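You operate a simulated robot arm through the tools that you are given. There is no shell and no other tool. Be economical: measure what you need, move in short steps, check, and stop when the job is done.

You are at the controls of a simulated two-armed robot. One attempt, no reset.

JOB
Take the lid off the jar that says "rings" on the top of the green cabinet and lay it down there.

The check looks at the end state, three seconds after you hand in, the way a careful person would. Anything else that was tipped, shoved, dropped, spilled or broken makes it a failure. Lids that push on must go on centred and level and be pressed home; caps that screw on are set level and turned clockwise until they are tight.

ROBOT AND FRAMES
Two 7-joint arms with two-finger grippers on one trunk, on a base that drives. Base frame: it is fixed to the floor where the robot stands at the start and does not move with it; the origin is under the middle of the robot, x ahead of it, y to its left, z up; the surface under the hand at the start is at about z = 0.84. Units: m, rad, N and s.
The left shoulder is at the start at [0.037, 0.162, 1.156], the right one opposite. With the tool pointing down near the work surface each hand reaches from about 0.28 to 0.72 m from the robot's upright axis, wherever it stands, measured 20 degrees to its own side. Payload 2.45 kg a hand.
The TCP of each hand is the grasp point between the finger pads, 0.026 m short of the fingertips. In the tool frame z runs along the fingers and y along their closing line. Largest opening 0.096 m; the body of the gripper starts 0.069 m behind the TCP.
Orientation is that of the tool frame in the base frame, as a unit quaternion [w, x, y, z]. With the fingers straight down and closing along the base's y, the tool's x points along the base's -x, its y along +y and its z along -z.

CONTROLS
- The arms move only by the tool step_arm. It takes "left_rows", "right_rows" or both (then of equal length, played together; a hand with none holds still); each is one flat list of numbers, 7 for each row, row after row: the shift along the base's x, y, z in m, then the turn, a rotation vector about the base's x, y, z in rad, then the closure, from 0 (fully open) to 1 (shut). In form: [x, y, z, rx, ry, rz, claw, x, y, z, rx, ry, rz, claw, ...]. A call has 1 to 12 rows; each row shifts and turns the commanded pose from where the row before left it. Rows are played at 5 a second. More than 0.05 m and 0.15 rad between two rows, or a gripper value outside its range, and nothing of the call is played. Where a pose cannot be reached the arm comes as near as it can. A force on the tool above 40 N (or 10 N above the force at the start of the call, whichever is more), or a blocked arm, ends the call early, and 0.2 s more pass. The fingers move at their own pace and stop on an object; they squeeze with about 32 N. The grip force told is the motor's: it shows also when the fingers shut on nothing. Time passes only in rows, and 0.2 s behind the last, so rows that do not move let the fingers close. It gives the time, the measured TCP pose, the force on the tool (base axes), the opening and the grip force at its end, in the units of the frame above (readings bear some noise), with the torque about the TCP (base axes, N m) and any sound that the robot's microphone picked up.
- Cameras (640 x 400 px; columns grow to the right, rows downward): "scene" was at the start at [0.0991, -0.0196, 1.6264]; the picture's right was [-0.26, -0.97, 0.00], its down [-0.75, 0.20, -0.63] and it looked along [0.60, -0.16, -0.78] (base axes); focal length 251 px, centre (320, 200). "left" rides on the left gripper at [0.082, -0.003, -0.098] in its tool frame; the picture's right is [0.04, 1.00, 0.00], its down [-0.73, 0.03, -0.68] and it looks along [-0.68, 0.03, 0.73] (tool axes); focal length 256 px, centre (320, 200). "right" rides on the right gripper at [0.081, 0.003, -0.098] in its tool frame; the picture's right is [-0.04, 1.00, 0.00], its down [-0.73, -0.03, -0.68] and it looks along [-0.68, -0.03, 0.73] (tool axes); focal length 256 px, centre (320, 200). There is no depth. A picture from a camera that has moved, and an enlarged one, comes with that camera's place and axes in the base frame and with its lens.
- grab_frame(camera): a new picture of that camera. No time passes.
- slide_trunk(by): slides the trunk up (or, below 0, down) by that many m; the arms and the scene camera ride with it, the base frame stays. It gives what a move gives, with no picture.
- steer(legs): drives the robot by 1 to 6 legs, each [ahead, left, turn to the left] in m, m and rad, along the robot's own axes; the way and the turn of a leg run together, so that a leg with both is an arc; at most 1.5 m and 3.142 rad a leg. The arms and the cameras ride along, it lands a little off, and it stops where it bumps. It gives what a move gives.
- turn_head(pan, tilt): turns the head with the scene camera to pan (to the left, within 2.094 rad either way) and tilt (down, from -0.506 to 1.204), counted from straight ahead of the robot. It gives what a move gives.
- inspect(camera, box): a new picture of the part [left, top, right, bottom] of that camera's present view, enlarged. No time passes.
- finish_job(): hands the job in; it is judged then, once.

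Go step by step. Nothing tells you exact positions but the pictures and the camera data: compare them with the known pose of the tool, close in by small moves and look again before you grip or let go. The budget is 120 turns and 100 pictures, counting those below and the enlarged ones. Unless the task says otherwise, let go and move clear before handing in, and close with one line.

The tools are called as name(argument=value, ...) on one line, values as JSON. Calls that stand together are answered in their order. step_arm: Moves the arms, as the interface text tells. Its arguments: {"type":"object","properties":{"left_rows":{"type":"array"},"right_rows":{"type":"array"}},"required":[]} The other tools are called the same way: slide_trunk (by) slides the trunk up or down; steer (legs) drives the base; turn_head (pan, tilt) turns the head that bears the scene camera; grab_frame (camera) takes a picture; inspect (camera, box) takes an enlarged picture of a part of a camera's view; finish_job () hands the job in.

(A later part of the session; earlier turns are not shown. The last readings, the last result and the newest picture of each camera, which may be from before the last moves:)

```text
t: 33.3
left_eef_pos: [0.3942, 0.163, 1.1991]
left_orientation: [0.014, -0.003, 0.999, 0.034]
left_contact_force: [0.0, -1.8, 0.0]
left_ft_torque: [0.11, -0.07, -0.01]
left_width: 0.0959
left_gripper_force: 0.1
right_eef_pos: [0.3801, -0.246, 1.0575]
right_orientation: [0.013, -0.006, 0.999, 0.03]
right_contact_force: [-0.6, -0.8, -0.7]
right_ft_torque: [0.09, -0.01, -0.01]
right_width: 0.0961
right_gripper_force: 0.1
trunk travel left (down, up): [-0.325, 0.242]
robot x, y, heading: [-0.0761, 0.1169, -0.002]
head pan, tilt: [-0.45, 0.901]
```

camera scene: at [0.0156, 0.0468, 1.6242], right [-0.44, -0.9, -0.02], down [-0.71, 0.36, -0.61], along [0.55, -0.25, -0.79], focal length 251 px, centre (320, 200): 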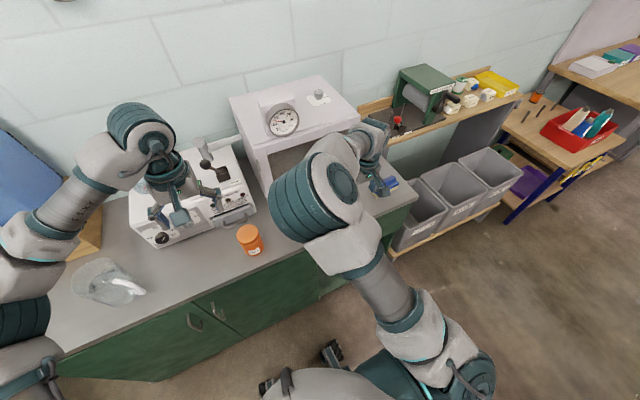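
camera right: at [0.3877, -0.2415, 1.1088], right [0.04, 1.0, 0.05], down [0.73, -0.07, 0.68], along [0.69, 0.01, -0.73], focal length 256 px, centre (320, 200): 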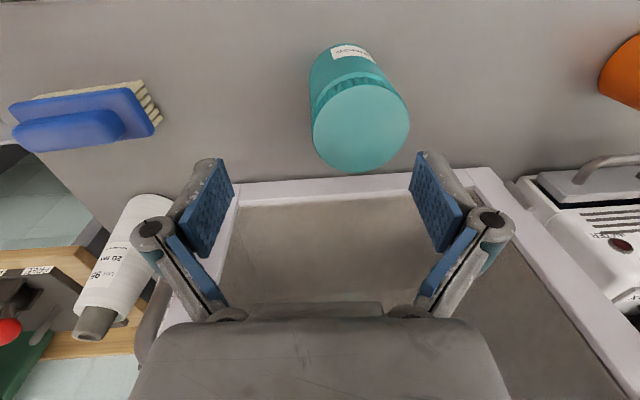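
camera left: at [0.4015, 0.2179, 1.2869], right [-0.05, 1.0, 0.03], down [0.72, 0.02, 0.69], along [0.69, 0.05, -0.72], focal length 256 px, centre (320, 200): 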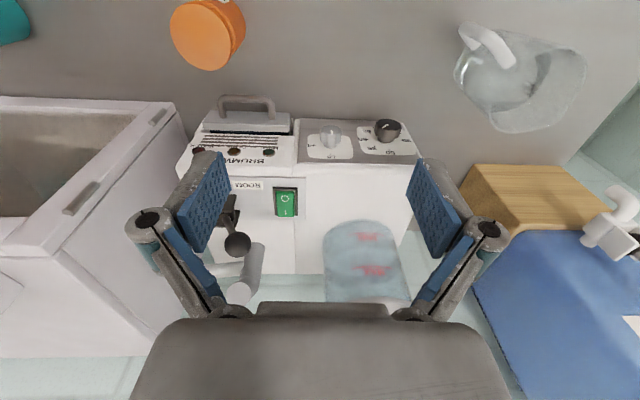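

The swing isn't decaying. I'll try a small re-drive to let the base servo settle, then sample while only the head moves.

steer(legs=[[0, -0.03, 0]])

turn_head(pan=-0.45, tilt=0.91)

turn_head(pan=-0.45, tilt=0.91)

turn_head(pan=-0.45, tilt=0.91)

turn_head(pan=-0.45, tilt=0.91)

```text
t: 34.1
left_eef_pos: [0.3934, 0.156, 1.1984]
left_orientation: [0.013, -0.002, 1.0, 0.027]
left_contact_force: [0.2, -0.4, 1.3]
left_ft_torque: [-0.07, 0.02, 0.0]
left_width: 0.096
left_gripper_force: 0.1
right_eef_pos: [0.379, -0.2536, 1.064]
right_orientation: [0.016, -0.007, 1.0, 0.022]
right_contact_force: [0.7, 0.5, -0.6]
right_ft_torque: [0.01, 0.01, 0.01]
right_width: 0.0958
right_gripper_force: 0.0
trunk travel left (down, up): [-0.325, 0.242]
robot x, y, heading: [-0.0767, 0.0924, 0.001]
head pan, tilt: [-0.45, 0.901]
```

```text
t: 34.8
left_eef_pos: [0.3889, 0.1616, 1.2008]
left_orientation: [0.016, -0.003, 1.0, 0.026]
left_contact_force: [1.3, 0.8, 0.1]
left_ft_torque: [-0.02, 0.01, -0.05]
left_width: 0.0959
left_gripper_force: 0.0
right_eef_pos: [0.3762, -0.2506, 1.0665]
right_orientation: [0.017, -0.008, 1.0, 0.022]
right_contact_force: [0.6, 0.0, 1.2]
right_ft_torque: [-0.01, 0.05, -0.01]
right_width: 0.096
right_gripper_force: 0.1
trunk travel left (down, up): [-0.325, 0.242]
robot x, y, heading: [-0.078, 0.0956, 0.0]
head pan, tilt: [-0.45, 0.909]
```

```text
t: 35.4
left_eef_pos: [0.3896, 0.1312, 1.2017]
left_orientation: [0.016, -0.001, 0.999, 0.036]
left_contact_force: [-1.0, -1.2, -0.1]
left_ft_torque: [0.11, -0.09, -0.03]
left_width: 0.0963
left_gripper_force: 0.1
right_eef_pos: [0.375, -0.2773, 1.0585]
right_orientation: [0.016, -0.006, 0.999, 0.032]
right_contact_force: [0.3, -0.4, -0.1]
right_ft_torque: [0.14, -0.01, -0.02]
right_width: 0.0957
right_gripper_force: 0.0
trunk travel left (down, up): [-0.325, 0.242]
robot x, y, heading: [-0.0771, 0.0888, -0.011]
head pan, tilt: [-0.45, 0.909]
```

```text
t: 36.0
left_eef_pos: [0.3896, 0.1489, 1.2003]
left_orientation: [0.016, -0.001, 0.999, 0.029]
left_contact_force: [0.2, -0.9, 0.2]
left_ft_torque: [-0.03, -0.01, -0.02]
left_width: 0.0959
left_gripper_force: 0.0
right_eef_pos: [0.3751, -0.2595, 1.0623]
right_orientation: [0.017, -0.006, 0.999, 0.026]
right_contact_force: [-0.5, -0.3, -0.8]
right_ft_torque: [0.0, 0.0, 0.02]
right_width: 0.0959
right_gripper_force: 0.1
trunk travel left (down, up): [-0.325, 0.242]
robot x, y, heading: [-0.078, 0.0918, 0.002]
head pan, tilt: [-0.45, 0.909]
```

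```text
t: 36.5
left_eef_pos: [0.3883, 0.1588, 1.2001]
left_orientation: [0.016, -0.004, 1.0, 0.025]
left_contact_force: [-0.2, 0.8, 0.1]
left_ft_torque: [0.0, 0.04, -0.01]
left_width: 0.0961
left_gripper_force: 0.0
right_eef_pos: [0.3758, -0.2516, 1.0656]
right_orientation: [0.017, -0.007, 1.0, 0.022]
right_contact_force: [-0.5, 0.0, 0.6]
right_ft_torque: [-0.04, 0.0, 0.02]
right_width: 0.0959
right_gripper_force: 0.0
trunk travel left (down, up): [-0.325, 0.242]
robot x, y, heading: [-0.0812, 0.0954, -0.004]
head pan, tilt: [-0.45, 0.909]
```

It's damping now that the arms only hold. I'll wait a bit more.

turn_head(pan=-0.45, tilt=0.91)

turn_head(pan=-0.45, tilt=0.91)

turn_head(pan=-0.45, tilt=0.91)

turn_head(pan=-0.45, tilt=0.91)

turn_head(pan=-0.45, tilt=0.91)

turn_head(pan=-0.45, tilt=0.91)

grab_frame(camera="right")

```text
t: 37.1
left_eef_pos: [0.3887, 0.1319, 1.2016]
left_orientation: [0.017, -0.002, 0.999, 0.035]
left_contact_force: [-0.5, -1.2, -0.1]
left_ft_torque: [0.1, -0.08, 0.01]
left_width: 0.0958
left_gripper_force: 0.0
right_eef_pos: [0.3757, -0.2763, 1.0591]
right_orientation: [0.016, -0.006, 0.999, 0.033]
right_contact_force: [0.2, -1.5, -0.4]
right_ft_torque: [0.07, -0.03, 0.0]
right_width: 0.0962
right_gripper_force: 0.1
trunk travel left (down, up): [-0.325, 0.242]
robot x, y, heading: [-0.0765, 0.0912, -0.002]
head pan, tilt: [-0.45, 0.909]
```

```text
t: 37.8
left_eef_pos: [0.3904, 0.15, 1.2011]
left_orientation: [0.016, -0.002, 0.999, 0.029]
left_contact_force: [-0.4, -0.1, -0.7]
left_ft_torque: [-0.01, 0.0, 0.0]
left_width: 0.096
left_gripper_force: 0.1
right_eef_pos: [0.3752, -0.2604, 1.0634]
right_orientation: [0.017, -0.007, 1.0, 0.025]
right_contact_force: [0.0, -0.9, -0.8]
right_ft_torque: [-0.03, 0.01, 0.02]
right_width: 0.096
right_gripper_force: 0.0
trunk travel left (down, up): [-0.325, 0.242]
robot x, y, heading: [-0.079, 0.0931, 0.001]
head pan, tilt: [-0.45, 0.909]
```

```text
t: 38.4
left_eef_pos: [0.3899, 0.1563, 1.2008]
left_orientation: [0.015, -0.001, 1.0, 0.026]
left_contact_force: [-0.2, 0.0, -0.6]
left_ft_torque: [-0.03, 0.01, -0.01]
left_width: 0.0959
left_gripper_force: 0.0
right_eef_pos: [0.3754, -0.2538, 1.065]
right_orientation: [0.017, -0.008, 1.0, 0.024]
right_contact_force: [-0.1, 0.6, 0.9]
right_ft_torque: [-0.02, 0.05, 0.02]
right_width: 0.0959
right_gripper_force: 0.1
trunk travel left (down, up): [-0.325, 0.242]
robot x, y, heading: [-0.0779, 0.0927, -0.002]
head pan, tilt: [-0.45, 0.909]
```

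```text
t: 39.0
left_eef_pos: [0.3888, 0.135, 1.2011]
left_orientation: [0.016, -0.002, 0.999, 0.035]
left_contact_force: [-0.3, -0.2, 0.2]
left_ft_torque: [0.05, 0.0, 0.0]
left_width: 0.0958
left_gripper_force: 0.1
right_eef_pos: [0.375, -0.2748, 1.0598]
right_orientation: [0.016, -0.006, 0.999, 0.032]
right_contact_force: [-0.5, -1.1, -0.2]
right_ft_torque: [0.06, -0.01, -0.01]
right_width: 0.0961
right_gripper_force: 0.0
trunk travel left (down, up): [-0.325, 0.242]
robot x, y, heading: [-0.0795, 0.0894, -0.0]
head pan, tilt: [-0.45, 0.909]
```

```text
t: 39.5
left_eef_pos: [0.3899, 0.1508, 1.2007]
left_orientation: [0.016, -0.002, 0.999, 0.029]
left_contact_force: [-0.1, 0.1, -0.2]
left_ft_torque: [-0.04, 0.02, -0.02]
left_width: 0.0961
left_gripper_force: 0.1
right_eef_pos: [0.3753, -0.2591, 1.063]
right_orientation: [0.016, -0.007, 1.0, 0.025]
right_contact_force: [-0.2, -0.1, -0.6]
right_ft_torque: [-0.02, 0.02, 0.02]
right_width: 0.096
right_gripper_force: 0.1
trunk travel left (down, up): [-0.325, 0.242]
robot x, y, heading: [-0.0781, 0.0901, -0.002]
head pan, tilt: [-0.45, 0.909]
```

```text
t: 40.1
left_eef_pos: [0.389, 0.1525, 1.2009]
left_orientation: [0.016, -0.002, 0.999, 0.028]
left_contact_force: [-0.2, -1.1, 0.1]
left_ft_torque: [0.02, -0.01, 0.02]
left_width: 0.0959
left_gripper_force: 0.1
right_eef_pos: [0.3752, -0.2569, 1.0658]
right_orientation: [0.015, -0.008, 1.0, 0.025]
right_contact_force: [0.9, 1.3, -0.3]
right_ft_torque: [-0.03, 0.0, 0.0]
right_width: 0.0961
right_gripper_force: 0.0
trunk travel left (down, up): [-0.325, 0.242]
robot x, y, heading: [-0.0808, 0.0918, -0.003]
head pan, tilt: [-0.45, 0.909]
```

```text
69 pictures are left
camera right: at [0.2905, -0.2603, 1.1596], right [0.02, 1.0, 0.05], down [0.71, -0.05, 0.7], along [0.7, 0.02, -0.71], focal length 256 px, centre (320, 200)
```

right: 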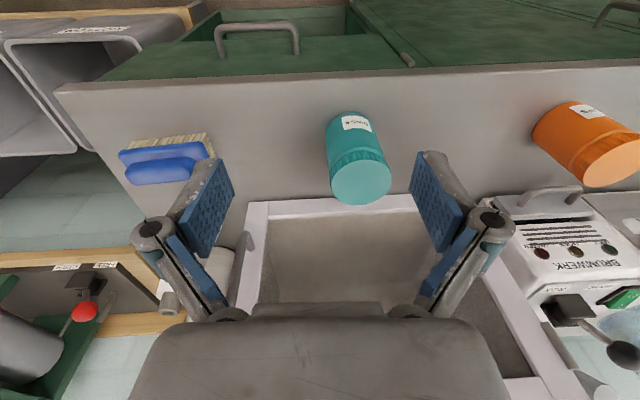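

The sway is dying down slowly. I'll wait more before moving gently.

slide_trunk(by=0.0)

turn_head(pan=-0.45, tilt=0.91)

turn_head(pan=-0.45, tilt=0.91)

turn_head(pan=-0.45, tilt=0.91)

turn_head(pan=-0.45, tilt=0.91)

turn_head(pan=-0.45, tilt=0.91)

turn_head(pan=-0.45, tilt=0.91)

turn_head(pan=-0.45, tilt=0.91)

turn_head(pan=-0.45, tilt=0.91)

turn_head(pan=-0.45, tilt=0.91)

grab_frame(camera="scene")

```text
t: 40.6
left_eef_pos: [0.3901, 0.139, 1.2017]
left_orientation: [0.017, -0.002, 0.999, 0.032]
left_contact_force: [0.0, -0.6, 0.1]
left_ft_torque: [-0.02, -0.02, -0.01]
left_width: 0.0959
left_gripper_force: 0.2
right_eef_pos: [0.3753, -0.2696, 1.0614]
right_orientation: [0.017, -0.006, 0.999, 0.03]
right_contact_force: [-0.5, 0.3, 0.5]
right_ft_torque: [0.04, -0.02, -0.01]
right_width: 0.0962
right_gripper_force: 0.1
trunk travel left (down, up): [-0.325, 0.242]
robot x, y, heading: [-0.0788, 0.0889, -0.002]
head pan, tilt: [-0.45, 0.909]
```

```text
t: 41.2
left_eef_pos: [0.3902, 0.1542, 1.2008]
left_orientation: [0.016, -0.003, 1.0, 0.026]
left_contact_force: [0.5, -0.1, -0.1]
left_ft_torque: [-0.08, 0.03, -0.01]
left_width: 0.0962
left_gripper_force: 0.0
right_eef_pos: [0.3758, -0.2568, 1.0639]
right_orientation: [0.017, -0.006, 1.0, 0.024]
right_contact_force: [0.0, -0.6, 0.1]
right_ft_torque: [-0.02, 0.0, -0.01]
right_width: 0.096
right_gripper_force: 0.2
trunk travel left (down, up): [-0.325, 0.242]
robot x, y, heading: [-0.077, 0.0923, 0.001]
head pan, tilt: [-0.45, 0.909]
```

```text
t: 41.9
left_eef_pos: [0.3895, 0.1433, 1.2003]
left_orientation: [0.016, -0.002, 0.999, 0.032]
left_contact_force: [-0.6, -0.4, 0.6]
left_ft_torque: [-0.02, 0.0, -0.04]
left_width: 0.0961
left_gripper_force: 0.0
right_eef_pos: [0.3752, -0.2646, 1.0625]
right_orientation: [0.016, -0.007, 0.999, 0.028]
right_contact_force: [-0.2, 0.4, 0.2]
right_ft_torque: [0.01, 0.01, 0.0]
right_width: 0.0961
right_gripper_force: 0.2
trunk travel left (down, up): [-0.325, 0.242]
robot x, y, heading: [-0.0789, 0.0889, -0.002]
head pan, tilt: [-0.45, 0.909]
```

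```text
t: 42.5
left_eef_pos: [0.3882, 0.1438, 1.2018]
left_orientation: [0.017, -0.002, 0.999, 0.031]
left_contact_force: [-0.9, -1.0, 0.0]
left_ft_torque: [0.0, -0.03, 0.0]
left_width: 0.0961
left_gripper_force: 0.0
right_eef_pos: [0.3753, -0.2648, 1.0617]
right_orientation: [0.016, -0.007, 0.999, 0.029]
right_contact_force: [0.3, -0.5, 0.3]
right_ft_torque: [0.0, 0.0, -0.01]
right_width: 0.0959
right_gripper_force: 0.1
trunk travel left (down, up): [-0.325, 0.242]
robot x, y, heading: [-0.0777, 0.0912, -0.003]
head pan, tilt: [-0.45, 0.909]
```

```text
t: 43.0
left_eef_pos: [0.3884, 0.15, 1.2007]
left_orientation: [0.016, -0.003, 0.999, 0.028]
left_contact_force: [-0.3, 0.2, -0.4]
left_ft_torque: [-0.03, 0.01, 0.01]
left_width: 0.0961
left_gripper_force: 0.1
right_eef_pos: [0.3756, -0.2597, 1.0629]
right_orientation: [0.017, -0.006, 1.0, 0.026]
right_contact_force: [-0.2, -0.5, -0.1]
right_ft_torque: [-0.01, -0.02, -0.03]
right_width: 0.096
right_gripper_force: 0.1
trunk travel left (down, up): [-0.325, 0.242]
robot x, y, heading: [-0.0771, 0.0901, -0.0]
head pan, tilt: [-0.45, 0.909]
```

```text
t: 43.6
left_eef_pos: [0.39, 0.1433, 1.2007]
left_orientation: [0.015, -0.002, 0.999, 0.032]
left_contact_force: [1.1, -0.2, -0.2]
left_ft_torque: [-0.01, 0.02, -0.01]
left_width: 0.096
left_gripper_force: 0.0
right_eef_pos: [0.3756, -0.2657, 1.0608]
right_orientation: [0.017, -0.006, 0.999, 0.028]
right_contact_force: [-1.4, -1.0, 0.9]
right_ft_torque: [0.02, 0.01, 0.01]
right_width: 0.0958
right_gripper_force: 0.0
trunk travel left (down, up): [-0.325, 0.242]
robot x, y, heading: [-0.0772, 0.0891, 0.0]
head pan, tilt: [-0.45, 0.909]
```

```text
t: 44.2
left_eef_pos: [0.39, 0.1471, 1.201]
left_orientation: [0.015, -0.003, 0.999, 0.03]
left_contact_force: [-0.9, 0.2, -0.1]
left_ft_torque: [-0.04, 0.01, 0.01]
left_width: 0.0961
left_gripper_force: 0.0
right_eef_pos: [0.3752, -0.2632, 1.062]
right_orientation: [0.017, -0.007, 0.999, 0.028]
right_contact_force: [-0.1, -0.4, 0.0]
right_ft_torque: [0.0, 0.0, 0.05]
right_width: 0.096
right_gripper_force: 0.0
trunk travel left (down, up): [-0.325, 0.242]
robot x, y, heading: [-0.0782, 0.0916, -0.005]
head pan, tilt: [-0.45, 0.909]
```

```text
t: 44.9
left_eef_pos: [0.3888, 0.1462, 1.2015]
left_orientation: [0.016, -0.002, 0.999, 0.03]
left_contact_force: [0.6, 0.0, -0.3]
left_ft_torque: [-0.02, 0.01, -0.03]
left_width: 0.096
left_gripper_force: 0.1
right_eef_pos: [0.3751, -0.2648, 1.0618]
right_orientation: [0.017, -0.007, 0.999, 0.026]
right_contact_force: [0.2, 0.5, -0.4]
right_ft_torque: [-0.02, 0.02, -0.01]
right_width: 0.0961
right_gripper_force: 0.0
trunk travel left (down, up): [-0.325, 0.242]
robot x, y, heading: [-0.0784, 0.09, -0.004]
head pan, tilt: [-0.45, 0.909]
```

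```text
t: 45.5
left_eef_pos: [0.389, 0.1467, 1.2021]
left_orientation: [0.016, -0.002, 0.999, 0.031]
left_contact_force: [0.1, 0.0, -0.5]
left_ft_torque: [0.0, -0.02, -0.01]
left_width: 0.096
left_gripper_force: 0.1
right_eef_pos: [0.3767, -0.2647, 1.0626]
right_orientation: [0.017, -0.007, 0.999, 0.027]
right_contact_force: [0.2, -0.1, -0.1]
right_ft_torque: [0.02, -0.02, -0.04]
right_width: 0.096
right_gripper_force: 0.1
trunk travel left (down, up): [-0.325, 0.242]
robot x, y, heading: [-0.077, 0.0923, -0.002]
head pan, tilt: [-0.45, 0.909]
```

```text
t: 46.0
left_eef_pos: [0.3885, 0.1464, 1.2012]
left_orientation: [0.015, -0.003, 0.999, 0.03]
left_contact_force: [0.3, -0.2, -0.2]
left_ft_torque: [0.02, 0.01, -0.01]
left_width: 0.0961
left_gripper_force: 0.0
right_eef_pos: [0.3762, -0.2638, 1.0619]
right_orientation: [0.016, -0.006, 0.999, 0.027]
right_contact_force: [-0.3, -0.3, -0.3]
right_ft_torque: [-0.02, -0.01, 0.03]
right_width: 0.096
right_gripper_force: 0.1
trunk travel left (down, up): [-0.325, 0.242]
robot x, y, heading: [-0.076, 0.0897, -0.003]
head pan, tilt: [-0.45, 0.909]
```

```text
68 pictures are left
camera scene: at [0.0147, 0.0574, 1.625], right [-0.44, -0.9, 0.0], down [-0.71, 0.34, -0.61], along [0.55, -0.27, -0.79], focal length 251 px, centre (320, 200)
```

scene: 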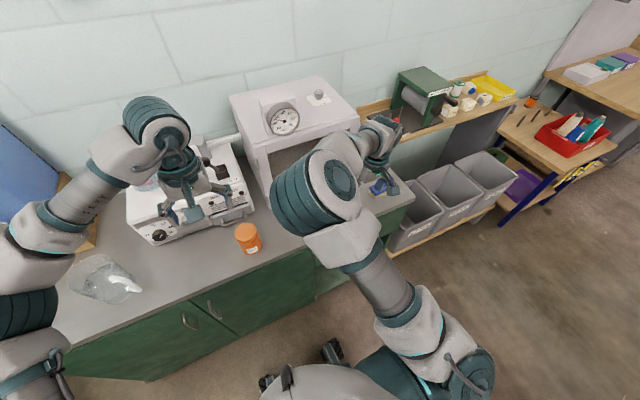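

Settled: robot at (-0.077, 0.09), both hands tilted by about 0.06 rad. I'll straighten the right hand and move slowly toward the jar.

step_arm(right_rows=[0.004, 0.002, 0, -0.018, 0.011, -0.004, 0, 0.008, 0.004, 0, -0.018, 0.011, -0.004, 0, 0.012, 0.006, 0, -0.018, 0.01, -0.004, 0, 0.014, 0.008, 0, 0, 0, 0, 0, 0.014, 0.008, 0, 0, 0, 0, 0, 0.014, 0.008, 0, 0, 0, 0, 0, 0.014, 0.008, 0, 0, 0, 0, 0, 0.012, 0.006, 0, 0, 0, 0, 0, 0.008, 0.005, 0, 0, 0, 0, 0, 0.004, 0.004, 0, 0, 0, 0, 0])

turn_head(pan=-0.45, tilt=0.91)

turn_head(pan=-0.45, tilt=0.91)

grab_frame(camera="right")

```text
t: 48.2
left_eef_pos: [0.3901, 0.1458, 1.2012]
left_orientation: [0.015, -0.002, 0.999, 0.03]
left_contact_force: [0.3, -0.1, -0.4]
left_ft_torque: [-0.02, -0.02, 0.01]
left_width: 0.0961
left_gripper_force: 0.0
right_eef_pos: [0.4806, -0.2023, 1.063]
right_orientation: [0.002, -0.001, 1.0, 0.0]
right_contact_force: [0.7, 0.2, 1.2]
right_ft_torque: [0.03, 0.01, 0.02]
right_width: 0.0963
right_gripper_force: 0.1
trunk travel left (down, up): [-0.325, 0.242]
robot x, y, heading: [-0.0795, 0.0888, 0.002]
head pan, tilt: [-0.45, 0.909]
```

```text
t: 48.9
left_eef_pos: [0.3895, 0.1469, 1.2012]
left_orientation: [0.016, -0.003, 0.999, 0.03]
left_contact_force: [0.5, 0.8, -0.7]
left_ft_torque: [0.0, 0.01, 0.03]
left_width: 0.0963
left_gripper_force: 0.0
right_eef_pos: [0.4805, -0.2027, 1.0624]
right_orientation: [0.001, -0.001, 1.0, 0.0]
right_contact_force: [0.0, -0.5, -0.1]
right_ft_torque: [0.03, -0.02, 0.01]
right_width: 0.0959
right_gripper_force: 0.1
trunk travel left (down, up): [-0.325, 0.242]
robot x, y, heading: [-0.0774, 0.0915, 0.0]
head pan, tilt: [-0.45, 0.909]
```

```text
t: 49.5
left_eef_pos: [0.3906, 0.1473, 1.2003]
left_orientation: [0.016, -0.002, 0.999, 0.031]
left_contact_force: [0.1, -1.0, 0.0]
left_ft_torque: [0.01, 0.02, 0.02]
left_width: 0.0964
left_gripper_force: 0.0
right_eef_pos: [0.4792, -0.2031, 1.0623]
right_orientation: [0.001, 0.0, 1.0, 0.0]
right_contact_force: [0.0, 1.0, -0.3]
right_ft_torque: [0.01, 0.02, 0.01]
right_width: 0.096
right_gripper_force: 0.1
trunk travel left (down, up): [-0.325, 0.242]
robot x, y, heading: [-0.0778, 0.0915, -0.002]
head pan, tilt: [-0.45, 0.909]
```

```text
67 pictures are left
camera right: at [0.3975, -0.2004, 1.1606], right [0.04, 1.0, 0.0], down [0.73, -0.03, 0.68], along [0.68, -0.03, -0.73], focal length 256 px, centre (320, 200)
```

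right: 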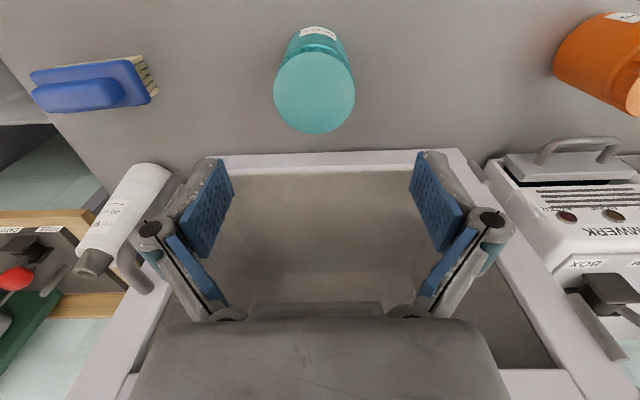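

Stable and nearly over the lid, which I put at (0.485, -0.21). I'll descend to z = 0.99 and re-measure.

step_arm(right_rows=[0.001, -0.001, -0.012, 0, 0, 0, 0, 0.002, -0.002, -0.02, 0, 0, 0, 0, 0.002, -0.002, -0.02, 0, 0, 0, 0, 0, 0, -0.012, 0, 0, 0, 0, 0, 0, -0.004, 0, 0, 0, 0])

grab_frame(camera="right")

```text
t: 50.6
left_eef_pos: [0.3902, 0.1457, 1.2017]
left_orientation: [0.015, -0.002, 0.999, 0.031]
left_contact_force: [-0.6, -0.4, 0.1]
left_ft_torque: [0.02, 0.02, 0.0]
left_width: 0.0961
left_gripper_force: 0.1
right_eef_pos: [0.4845, -0.2077, 0.9925]
right_orientation: [0.001, 0.0, 1.0, 0.0]
right_contact_force: [-0.1, 0.2, -0.3]
right_ft_torque: [-0.01, 0.03, -0.03]
right_width: 0.0961
right_gripper_force: 0.0
trunk travel left (down, up): [-0.325, 0.242]
robot x, y, heading: [-0.0781, 0.092, -0.003]
head pan, tilt: [-0.45, 0.909]
```

```text
66 pictures are left
camera right: at [0.4024, -0.206, 1.0908], right [0.04, 1.0, 0.0], down [0.73, -0.03, 0.68], along [0.68, -0.03, -0.73], focal length 256 px, centre (320, 200)
```

right: 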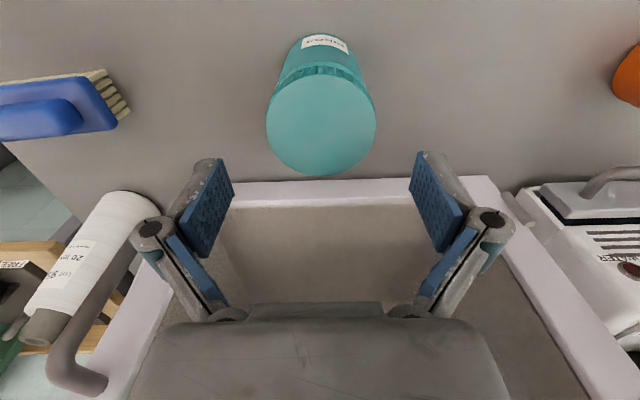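

Two views together put the lid top at (0.481, -0.209, 0.934), with a skirt about 15 mm high. I'll lower to TCP z = 0.945 around the skirt and look before gripping.

step_arm(right_rows=[-0.0035, -0.001, -0.01, 0, 0, 0, 0, 0, 0, -0.015, 0, 0, 0, 0, 0, 0, -0.015, 0, 0, 0, 0, 0, 0, -0.0075, 0, 0, 0, 0])

grab_frame(camera="right")

```text
t: 51.6
left_eef_pos: [0.3886, 0.1466, 1.1999]
left_orientation: [0.015, -0.002, 0.999, 0.031]
left_contact_force: [0.3, -0.2, -0.6]
left_ft_torque: [0.03, 0.01, -0.03]
left_width: 0.0962
left_gripper_force: 0.0
right_eef_pos: [0.4817, -0.2086, 0.9451]
right_orientation: [0.001, -0.001, 1.0, 0.0]
right_contact_force: [-0.4, 0.3, -0.4]
right_ft_torque: [-0.02, -0.01, 0.02]
right_width: 0.0961
right_gripper_force: 0.0
trunk travel left (down, up): [-0.325, 0.242]
robot x, y, heading: [-0.0792, 0.0938, -0.004]
head pan, tilt: [-0.45, 0.909]
```

```text
65 pictures are left
camera right: at [0.399, -0.2069, 1.0437], right [0.04, 1.0, 0.0], down [0.73, -0.03, 0.68], along [0.68, -0.03, -0.73], focal length 256 px, centre (320, 200)
```

right: 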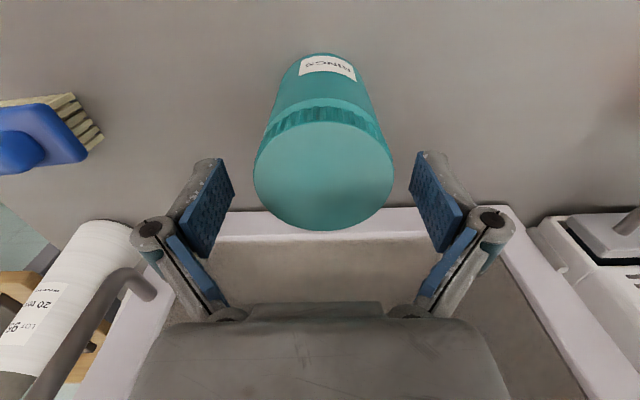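

The lid sits between the fingers, about 4 mm farther ahead. I'll correct for this and close on the skirt.

step_arm(right_rows=[0.004, 0.001, 0, 0, 0, 0, 0, 0, 0, 0, 0, 0, 0, 0.15, 0, 0, 0, 0, 0, 0, 0.25, 0, 0, 0, 0, 0, 0, 0.4, 0, 0, 0, 0, 0, 0, 0.6])

grab_frame(camera="right")

```text
t: 52.9
left_eef_pos: [0.3904, 0.1472, 1.202]
left_orientation: [0.016, -0.001, 0.999, 0.03]
left_contact_force: [-0.9, -0.1, 0.1]
left_ft_torque: [0.01, 0.0, 0.02]
left_width: 0.0959
left_gripper_force: 0.0
right_eef_pos: [0.4842, -0.2086, 0.9475]
right_orientation: [-0.001, -0.001, 1.0, 0.0]
right_contact_force: [0.8, 0.6, 2.3]
right_ft_torque: [-0.05, 0.03, -0.03]
right_width: 0.0656
right_gripper_force: 32.0
trunk travel left (down, up): [-0.325, 0.242]
robot x, y, heading: [-0.0776, 0.0936, -0.005]
head pan, tilt: [-0.45, 0.909]
```

```text
64 pictures are left
camera right: at [0.4033, -0.2064, 1.0448], right [0.04, 1.0, 0.0], down [0.73, -0.03, 0.68], along [0.68, -0.03, -0.73], focal length 256 px, centre (320, 200)
```

right: 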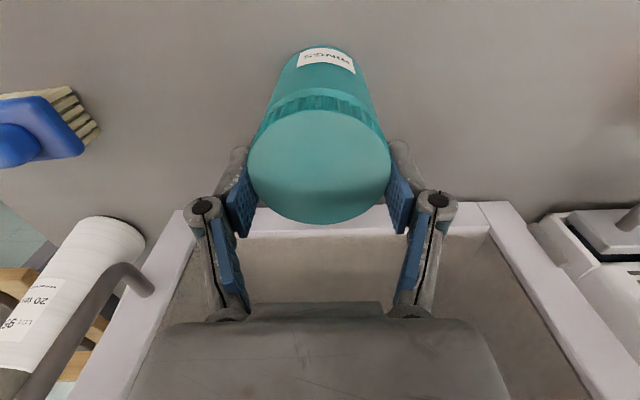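

The fingers closed at 65.6 mm, narrower than I estimated. I'll enlarge the view to see what they hold.

inspect(camera="right", box=[200, 30, 440, 240])

inspect(camera="left", box=[0, 0, 200, 125])

```text
1.90 times, centred on (320, 135) of right
camera zoom: at [0.4033, -0.2064, 1.0448], right [0.04, 1.0, 0.0], down [0.73, -0.03, 0.68], along [0.68, -0.03, -0.73], focal length 488 px, centre (320, 324)
```

zoom: 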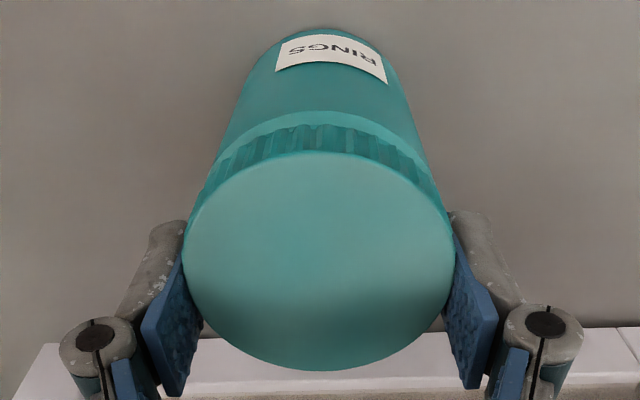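

```text
3.20 times, centred on (100, 62) of left
camera zoom: at [0.3045, 0.1381, 1.2962], right [-0.05, 1.0, 0.06], down [0.71, -0.01, 0.7], along [0.7, 0.07, -0.71], focal length 819 px, centre (1024, 640)
```

zoom: 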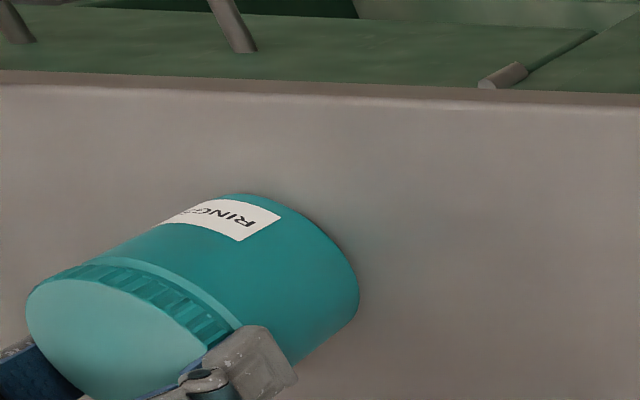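

The lid is actually nearer: centre about (0.4765, -0.2095), top z 0.944, diameter 0.068, so I hold it off-centre and too low. I'll open, shift and look again.

step_arm(right_rows=[0, 0, 0, 0, 0, 0, 0, 0, 0, 0, 0, 0, 0, 0, 0, 0, 0.005, 0, 0, 0, 0, -0.004, -0.0005, 0.005, 0, 0, 0, 0, -0.004, -0.0005, 0, 0, 0, 0, 0, 0, 0, 0, 0, 0, 0, 0])

grab_frame(camera="right")

inspect(camera="left", box=[0, 0, 200, 125])

```text
t: 54.2
left_eef_pos: [0.3889, 0.1466, 1.2011]
left_orientation: [0.016, -0.002, 0.999, 0.03]
left_contact_force: [-0.2, -0.4, -0.1]
left_ft_torque: [0.01, 0.0, -0.01]
left_width: 0.0959
left_gripper_force: 0.1
right_eef_pos: [0.4784, -0.2104, 0.9558]
right_orientation: [0.001, 0.0, 1.0, 0.0]
right_contact_force: [0.6, 0.3, -1.1]
right_ft_torque: [-0.02, 0.0, -0.01]
right_width: 0.096
right_gripper_force: 0.1
trunk travel left (down, up): [-0.325, 0.242]
robot x, y, heading: [-0.0763, 0.0891, -0.002]
head pan, tilt: [-0.45, 0.909]
```

```text
61 pictures are left
camera right: at [0.3958, -0.2067, 1.054], right [0.04, 1.0, 0.0], down [0.73, -0.03, 0.68], along [0.68, -0.03, -0.73], focal length 256 px, centre (320, 200)
```

right: 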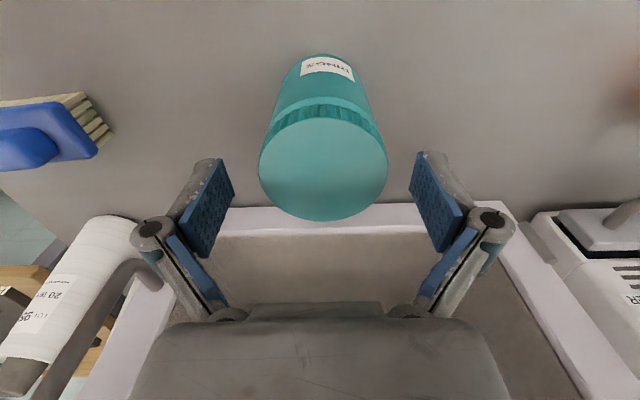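

```text
3.20 times, centred on (100, 62) of left
camera zoom: at [0.3049, 0.1377, 1.296], right [-0.05, 1.0, 0.06], down [0.71, -0.01, 0.7], along [0.7, 0.07, -0.71], focal length 819 px, centre (1024, 640)
```

zoom: 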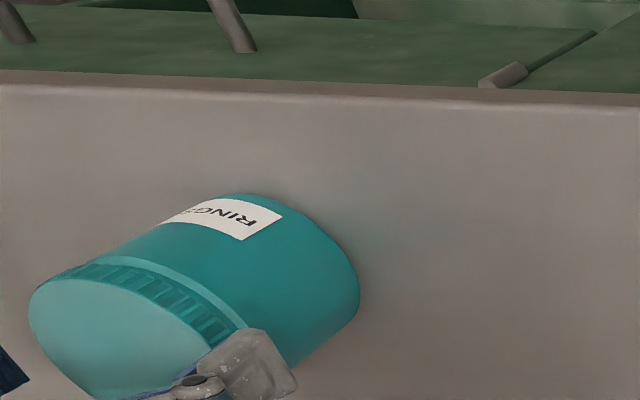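

The jar hasn't moved; the lid centre is now at (0.4765, -0.209), level with the hand. I'll close on the skirt.

step_arm(right_rows=[-0.002, 0.001, 0, 0, 0, 0, 0, 0, 0, 0, 0, 0, 0, 0.15, 0, 0, 0, 0, 0, 0, 0.25, 0, 0, 0, 0, 0, 0, 0.4, 0, 0, 0, 0, 0, 0, 0.6])

inspect(camera="right", box=[200, 30, 440, 240])

inspect(camera="left", box=[0, 0, 200, 125])

```text
t: 55.5
left_eef_pos: [0.3894, 0.147, 1.2008]
left_orientation: [0.016, -0.002, 0.999, 0.03]
left_contact_force: [0.6, 0.1, 0.0]
left_ft_torque: [-0.02, 0.02, 0.01]
left_width: 0.0962
left_gripper_force: 0.1
right_eef_pos: [0.4761, -0.2089, 0.9553]
right_orientation: [0.001, 0.0, 1.0, -0.001]
right_contact_force: [0.4, 0.9, 1.2]
right_ft_torque: [-0.07, -0.03, 0.04]
right_width: 0.0663
right_gripper_force: 31.9
trunk travel left (down, up): [-0.325, 0.242]
robot x, y, heading: [-0.0778, 0.0886, 0.002]
head pan, tilt: [-0.45, 0.909]
```

```text
1.90 times, centred on (320, 135) of right
camera zoom: at [0.3942, -0.2057, 1.0545], right [0.04, 1.0, 0.0], down [0.73, -0.03, 0.68], along [0.68, -0.03, -0.73], focal length 488 px, centre (320, 324)
```

zoom: 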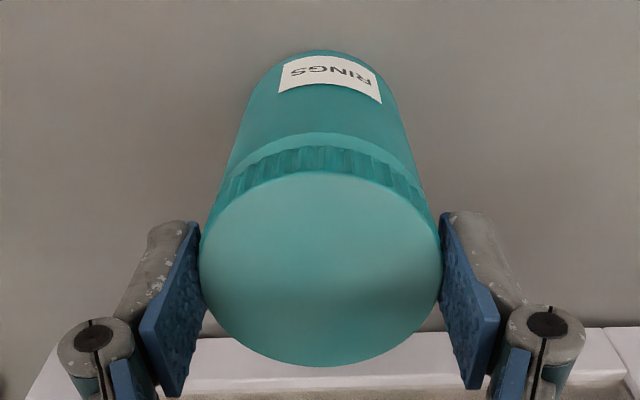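

```text
3.20 times, centred on (100, 62) of left
camera zoom: at [0.3046, 0.1381, 1.2961], right [-0.04, 1.0, 0.06], down [0.71, -0.01, 0.7], along [0.7, 0.07, -0.71], focal length 819 px, centre (1024, 640)
```

zoom: 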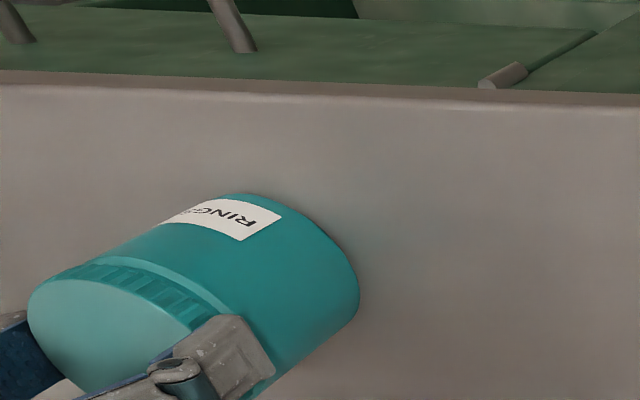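

Centred grip on the skirt at 66 mm. Now a small test turn counter-clockwise to see whether the lid or the whole jar turns.

step_arm(right_rows=[0, 0, -0.001, 0, 0, 0.06, 0.6, 0, 0, 0, 0, 0, 0.08, 0.6, 0, 0, 0, 0, 0, 0.08, 0.6])

inspect(camera="left", box=[0, 0, 200, 125])

inspect(camera="right", box=[200, 30, 440, 240])

```text
t: 56.2
left_eef_pos: [0.3891, 0.1476, 1.2017]
left_orientation: [0.017, -0.002, 0.999, 0.031]
left_contact_force: [0.2, 0.5, 0.1]
left_ft_torque: [-0.03, -0.01, 0.03]
left_width: 0.096
left_gripper_force: 0.0
right_eef_pos: [0.4747, -0.2086, 0.9568]
right_orientation: [0.001, -0.11, 0.994, 0.0]
right_contact_force: [-1.8, -1.6, 6.7]
right_ft_torque: [-0.36, 0.14, 0.01]
right_width: 0.0662
right_gripper_force: 32.1
trunk travel left (down, up): [-0.325, 0.242]
robot x, y, heading: [-0.0775, 0.0886, 0.001]
head pan, tilt: [-0.45, 0.909]
```

```text
3.20 times, centred on (100, 62) of left
camera zoom: at [0.3038, 0.1379, 1.2964], right [-0.04, 1.0, 0.06], down [0.71, -0.01, 0.7], along [0.7, 0.07, -0.71], focal length 819 px, centre (1024, 640)
```

zoom: 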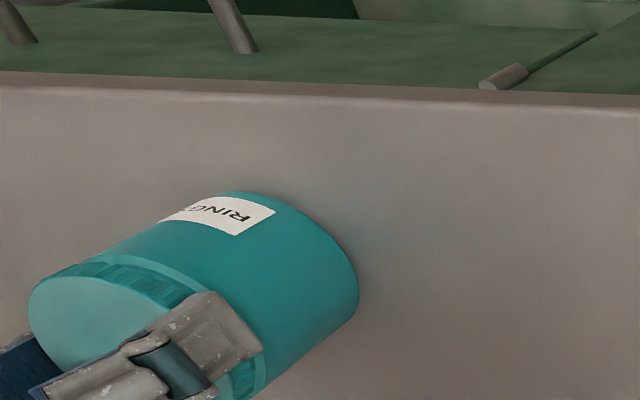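

```text
1.90 times, centred on (320, 135) of right
camera zoom: at [0.3942, -0.2242, 1.0542], right [-0.18, 0.98, 0.0], down [0.72, 0.13, 0.68], along [0.67, 0.12, -0.73], focal length 488 px, centre (320, 324)
```

zoom: 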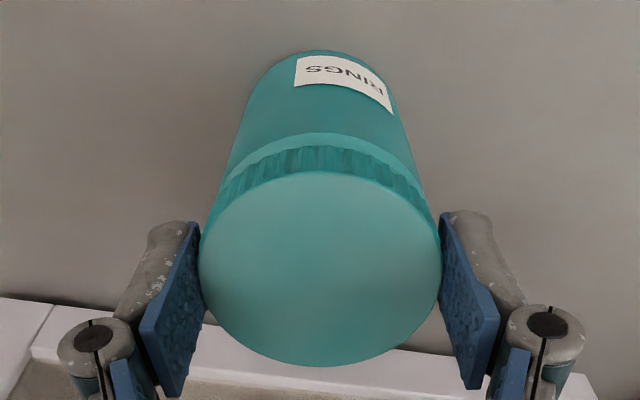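

Label and lid moved by different amounts, so the lid may be turning on the jar. I'll turn further with a light press and compare.

step_arm(right_rows=[0, 0, -0.001, 0, 0, 0.1, 0.6, 0, 0, 0, 0, 0, 0.12, 0.6, 0, 0, 0, 0, 0, 0.12, 0.6, 0, 0, 0, 0, 0, 0.12, 0.6, 0, 0, 0, 0, 0, 0.08, 0.6])

inspect(camera="left", box=[0, 0, 200, 125])

inspect(camera="right", box=[200, 30, 440, 240])

```text
t: 57.5
left_eef_pos: [0.3895, 0.1467, 1.2011]
left_orientation: [0.017, -0.002, 0.999, 0.03]
left_contact_force: [0.2, -0.3, 0.2]
left_ft_torque: [-0.02, -0.03, -0.02]
left_width: 0.096
left_gripper_force: 0.0
right_eef_pos: [0.4748, -0.2099, 0.956]
right_orientation: [0.003, -0.372, 0.928, 0.0]
right_contact_force: [4.7, -5.1, 17.4]
right_ft_torque: [-0.52, -0.18, -0.05]
right_width: 0.0663
right_gripper_force: 31.5
trunk travel left (down, up): [-0.325, 0.242]
robot x, y, heading: [-0.0761, 0.0883, -0.007]
head pan, tilt: [-0.45, 0.909]
```

```text
3.20 times, centred on (100, 62) of left
camera zoom: at [0.3039, 0.1376, 1.2965], right [-0.05, 1.0, 0.06], down [0.71, -0.01, 0.7], along [0.7, 0.07, -0.71], focal length 819 px, centre (1024, 640)
```

zoom: 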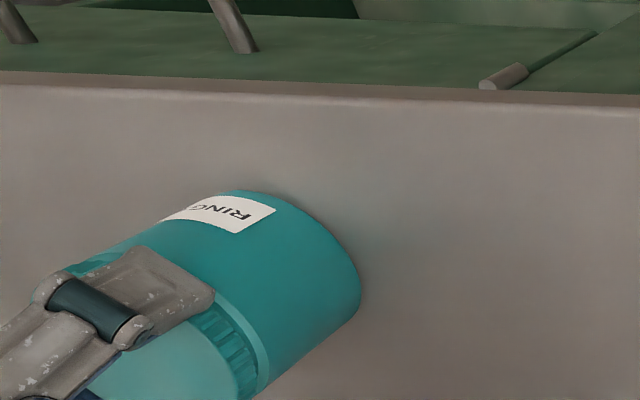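

```text
1.90 times, centred on (320, 135) of right
camera zoom: at [0.4133, -0.2636, 1.054], right [-0.66, 0.75, 0.0], down [0.55, 0.49, 0.68], along [0.51, 0.45, -0.73], focal length 488 px, centre (320, 324)
```

zoom: 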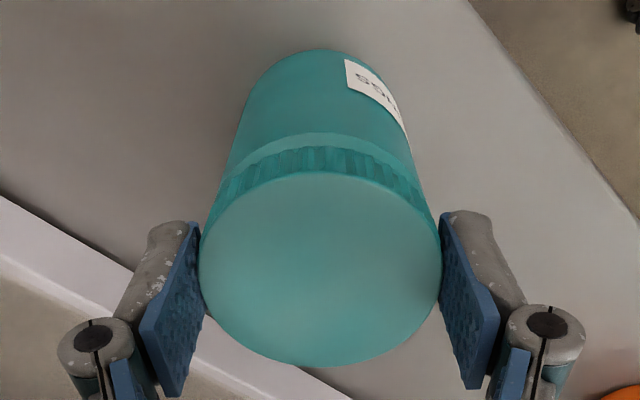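

The label stays still while the hand turns, and upward force builds as on a thread: it's a screw lid coming undone. I'll continue, letting the hand rise slightly.

step_arm(right_rows=[0, 0, 0.001, 0, 0, 0.1, 0.6, 0, 0, 0.0005, 0, 0, 0.12, 0.6, 0, 0, 0.0005, 0, 0, 0.12, 0.6, 0, 0, 0.0005, 0, 0, 0.12, 0.6, 0, 0, 0.0005, 0, 0, 0.12, 0.6, 0, 0, 0.0005, 0, 0, 0.12, 0.6])

inspect(camera="left", box=[0, 0, 200, 125])

inspect(camera="right", box=[200, 30, 440, 240])

```text
t: 58.9
left_eef_pos: [0.39, 0.1457, 1.2002]
left_orientation: [0.015, -0.003, 0.999, 0.03]
left_contact_force: [-1.0, 0.1, 0.4]
left_ft_torque: [-0.03, 0.03, 0.01]
left_width: 0.0959
left_gripper_force: 0.2
right_eef_pos: [0.4747, -0.2091, 0.9579]
right_orientation: [0.0, -0.668, 0.744, 0.002]
right_contact_force: [0.0, -0.9, -1.9]
right_ft_torque: [0.0, 0.0, -0.04]
right_width: 0.0665
right_gripper_force: 31.9
trunk travel left (down, up): [-0.325, 0.242]
robot x, y, heading: [-0.0771, 0.0919, -0.005]
head pan, tilt: [-0.45, 0.909]
```

```text
3.20 times, centred on (100, 62) of left
camera zoom: at [0.3051, 0.1371, 1.2957], right [-0.04, 1.0, 0.06], down [0.71, -0.01, 0.7], along [0.7, 0.07, -0.71], focal length 819 px, centre (1024, 640)
```

zoom: 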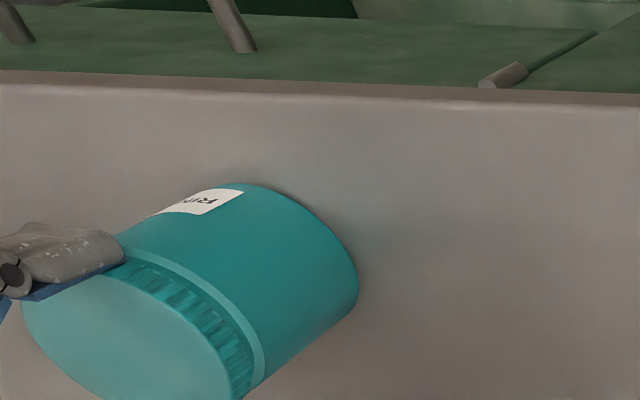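

```text
1.90 times, centred on (320, 135) of right
camera zoom: at [0.4627, -0.2909, 1.0554], right [-0.99, 0.15, 0.0], down [0.11, 0.72, 0.68], along [0.1, 0.67, -0.73], focal length 488 px, centre (320, 324)
```

zoom: 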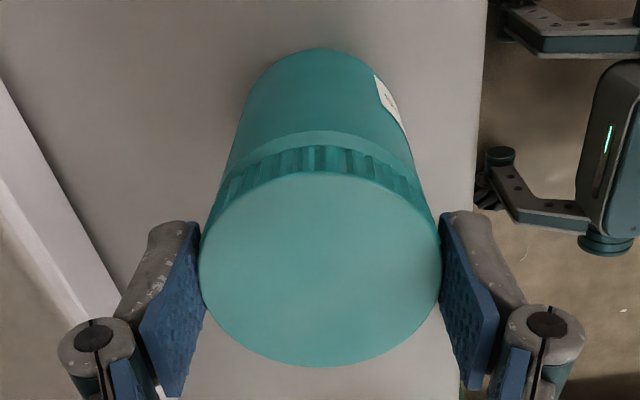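

With the press gone, the jar turned along a bit in the last stretch, so I must keep pressing. I'll open, raise, and rotate back to regrip.

step_arm(right_rows=[0, 0, 0, 0, 0, 0, 0, 0, 0, 0, 0, 0, 0, 0, 0, 0, 0.01, 0, 0, 0, 0, 0, 0, 0.015, 0, 0, -0.1, 0, 0, 0, 0, 0, 0, -0.145, 0, 0, 0, 0, 0, 0, -0.145, 0, 0, 0, 0, 0, 0, -0.145, 0, 0, 0, 0, 0, 0, -0.145, 0, 0, 0, 0, 0, 0, -0.145, 0, 0, 0, 0, 0, 0, -0.145, 0, 0, 0, 0, 0, 0, -0.145, 0, 0, 0, 0, 0, 0, -0.145, 0])

step_arm(right_rows=[0, 0, 0, 0, 0, -0.145, 0, 0, 0, 0, 0, 0, -0.145, 0, 0, 0, 0, 0, 0, -0.145, 0, 0, 0, 0, 0, 0, -0.145, 0, 0, 0, 0, 0, 0, -0.145, 0, 0, 0, 0, 0, 0, -0.145, 0, 0, 0, 0, 0, 0, -0.145, 0, 0, 0, 0, 0, 0, -0.1, 0])

grab_frame(camera="right")

inspect(camera="left", box=[0, 0, 200, 125])

```text
t: 61.5
left_eef_pos: [0.3892, 0.1479, 1.2013]
left_orientation: [0.016, -0.002, 0.999, 0.031]
left_contact_force: [0.5, -0.5, 0.2]
left_ft_torque: [-0.03, 0.0, -0.02]
left_width: 0.0959
left_gripper_force: 0.0
right_eef_pos: [0.4754, -0.2075, 0.9835]
right_orientation: [0.0, -0.099, 0.995, 0.001]
right_contact_force: [-0.4, 0.1, -0.3]
right_ft_torque: [0.0, 0.05, 0.02]
right_width: 0.0959
right_gripper_force: 0.1
trunk travel left (down, up): [-0.325, 0.242]
robot x, y, heading: [-0.0786, 0.0887, -0.002]
head pan, tilt: [-0.45, 0.909]
```

```text
t: 63.2
left_eef_pos: [0.3888, 0.1456, 1.2027]
left_orientation: [0.016, -0.002, 0.999, 0.03]
left_contact_force: [0.1, -0.3, -0.3]
left_ft_torque: [0.04, 0.03, -0.03]
left_width: 0.096
left_gripper_force: 0.0
right_eef_pos: [0.4398, -0.2758, 0.9659]
right_orientation: [0.0, 0.439, 0.898, 0.003]
right_contact_force: [-0.2, -0.2, 0.8]
right_ft_torque: [0.06, -0.01, 0.0]
right_width: 0.0957
right_gripper_force: 0.1
right hand out of reach, approached as far as the arm can: row 6, 7, 8
trunk travel left (down, up): [-0.325, 0.242]
robot x, y, heading: [-0.0771, 0.0882, -0.002]
head pan, tilt: [-0.45, 0.909]
```

```text
51 pictures are left
camera right: at [0.3925, -0.2112, 1.0649], right [0.81, 0.58, 0.01], down [0.42, -0.6, 0.68], along [0.4, -0.55, -0.74], focal length 256 px, centre (320, 200)
```

right: 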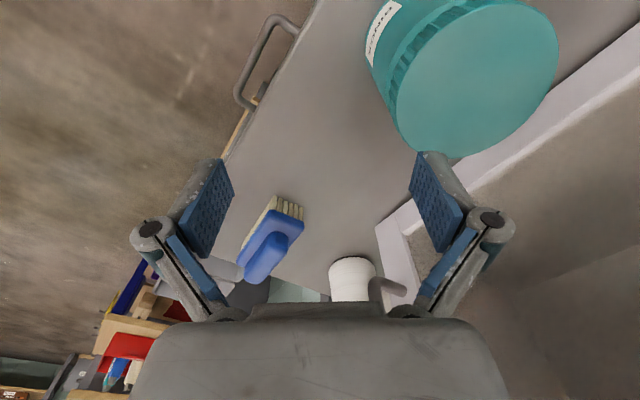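

```text
3.20 times, centred on (100, 62) of left
camera zoom: at [0.3048, 0.136, 1.296], right [-0.05, 1.0, 0.06], down [0.71, -0.01, 0.7], along [0.7, 0.07, -0.71], focal length 819 px, centre (1024, 640)
```

zoom: 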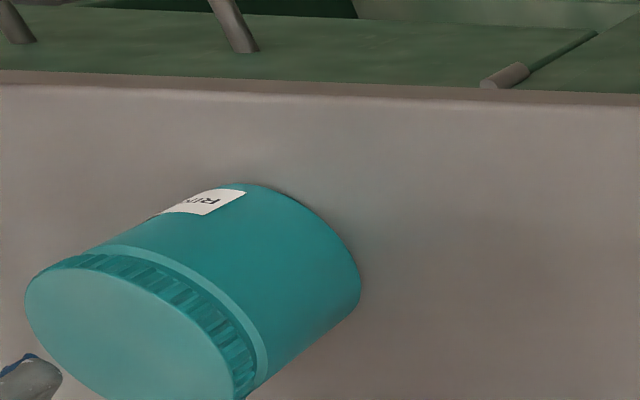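

The arm ran out of wrist range at yaw below -0.5 and drifted off, but the jar was not touched. I'll go up, then come back above the lid at yaw -0.5.

step_arm(right_rows=[0, 0, 0.015, 0, 0, 0, 0, 0, 0, 0.02, 0, 0, 0, 0, 0.006, 0.011, 0.01, 0, 0, 0.1, 0, 0.009, 0.017, 0, 0, 0, 0.1, 0, 0.009, 0.018, 0, 0, 0, 0.1, 0, 0.008, 0.016, 0, 0, 0, 0.1, 0, 0.003, 0.005, 0, 0, 0, 0, 0, 0, 0, 0, 0, 0, 0, 0])

grab_frame(camera="right")

```text
t: 65.0
left_eef_pos: [0.3895, 0.1471, 1.2012]
left_orientation: [0.016, -0.003, 0.999, 0.031]
left_contact_force: [-0.3, -0.5, 0.1]
left_ft_torque: [0.01, 0.0, -0.01]
left_width: 0.0962
left_gripper_force: 0.2
right_eef_pos: [0.4757, -0.2146, 1.0108]
right_orientation: [0.0, 0.253, 0.967, 0.0]
right_contact_force: [0.3, -0.2, -0.7]
right_ft_torque: [0.01, -0.01, -0.01]
right_width: 0.0961
right_gripper_force: 0.0
right hand out of reach, approached as far as the arm can: row 1
trunk travel left (down, up): [-0.325, 0.242]
robot x, y, heading: [-0.0778, 0.0923, -0.002]
head pan, tilt: [-0.45, 0.909]
```

```text
49 pictures are left
camera right: at [0.4044, -0.1713, 1.1084], right [0.53, 0.85, 0.0], down [0.62, -0.39, 0.68], along [0.58, -0.36, -0.73], focal length 256 px, centre (320, 200)
```

right: 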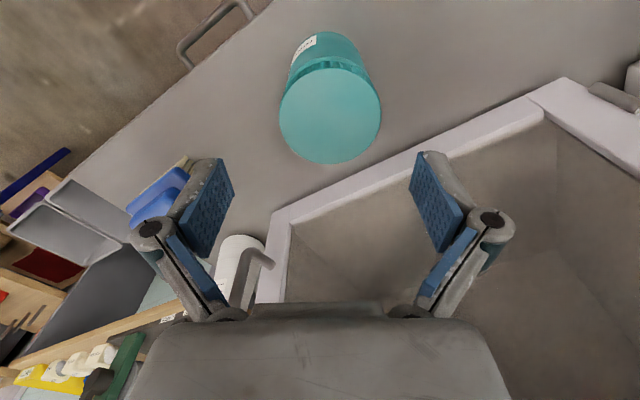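

Lid centre remains around (0.474, -0.208). I'll descend onto it at yaw -0.5 and close.

step_arm(right_rows=[-0.001, 0.003, -0.012, 0, 0, 0, 0, 0, 0.003, -0.015, 0, 0, 0, 0, 0, 0, -0.015, 0, 0, 0, 0, 0, 0, -0.011, 0, 0, 0, 0, 0, 0, 0, 0, 0, 0, 0.15, 0, 0, 0, 0, 0, 0, 0.3, 0, 0, 0, 0, 0, 0, 0.6, 0, 0, 0, 0, 0, 0, 0.6])

grab_frame(camera="right")

```text
t: 66.8
left_eef_pos: [0.3891, 0.1475, 1.2008]
left_orientation: [0.015, -0.003, 0.999, 0.03]
left_contact_force: [0.1, 0.2, -0.2]
left_ft_torque: [-0.04, 0.0, -0.02]
left_width: 0.0959
left_gripper_force: 0.1
right_eef_pos: [0.4713, -0.2073, 0.9586]
right_orientation: [0.002, 0.254, 0.967, -0.001]
right_contact_force: [-0.1, 0.4, 1.7]
right_ft_torque: [-0.06, -0.01, 0.02]
right_width: 0.067
right_gripper_force: 31.8
trunk travel left (down, up): [-0.325, 0.242]
robot x, y, heading: [-0.0769, 0.0903, 0.001]
head pan, tilt: [-0.45, 0.909]
```

```text
48 pictures are left
camera right: at [0.4026, -0.1649, 1.0569], right [0.53, 0.85, 0.0], down [0.62, -0.39, 0.68], along [0.58, -0.36, -0.73], focal length 256 px, centre (320, 200)
```

right: 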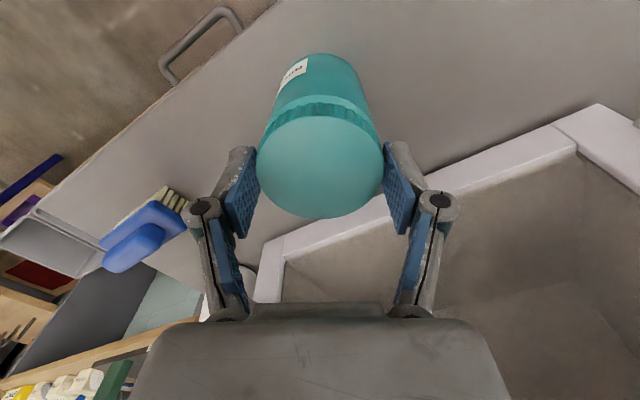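

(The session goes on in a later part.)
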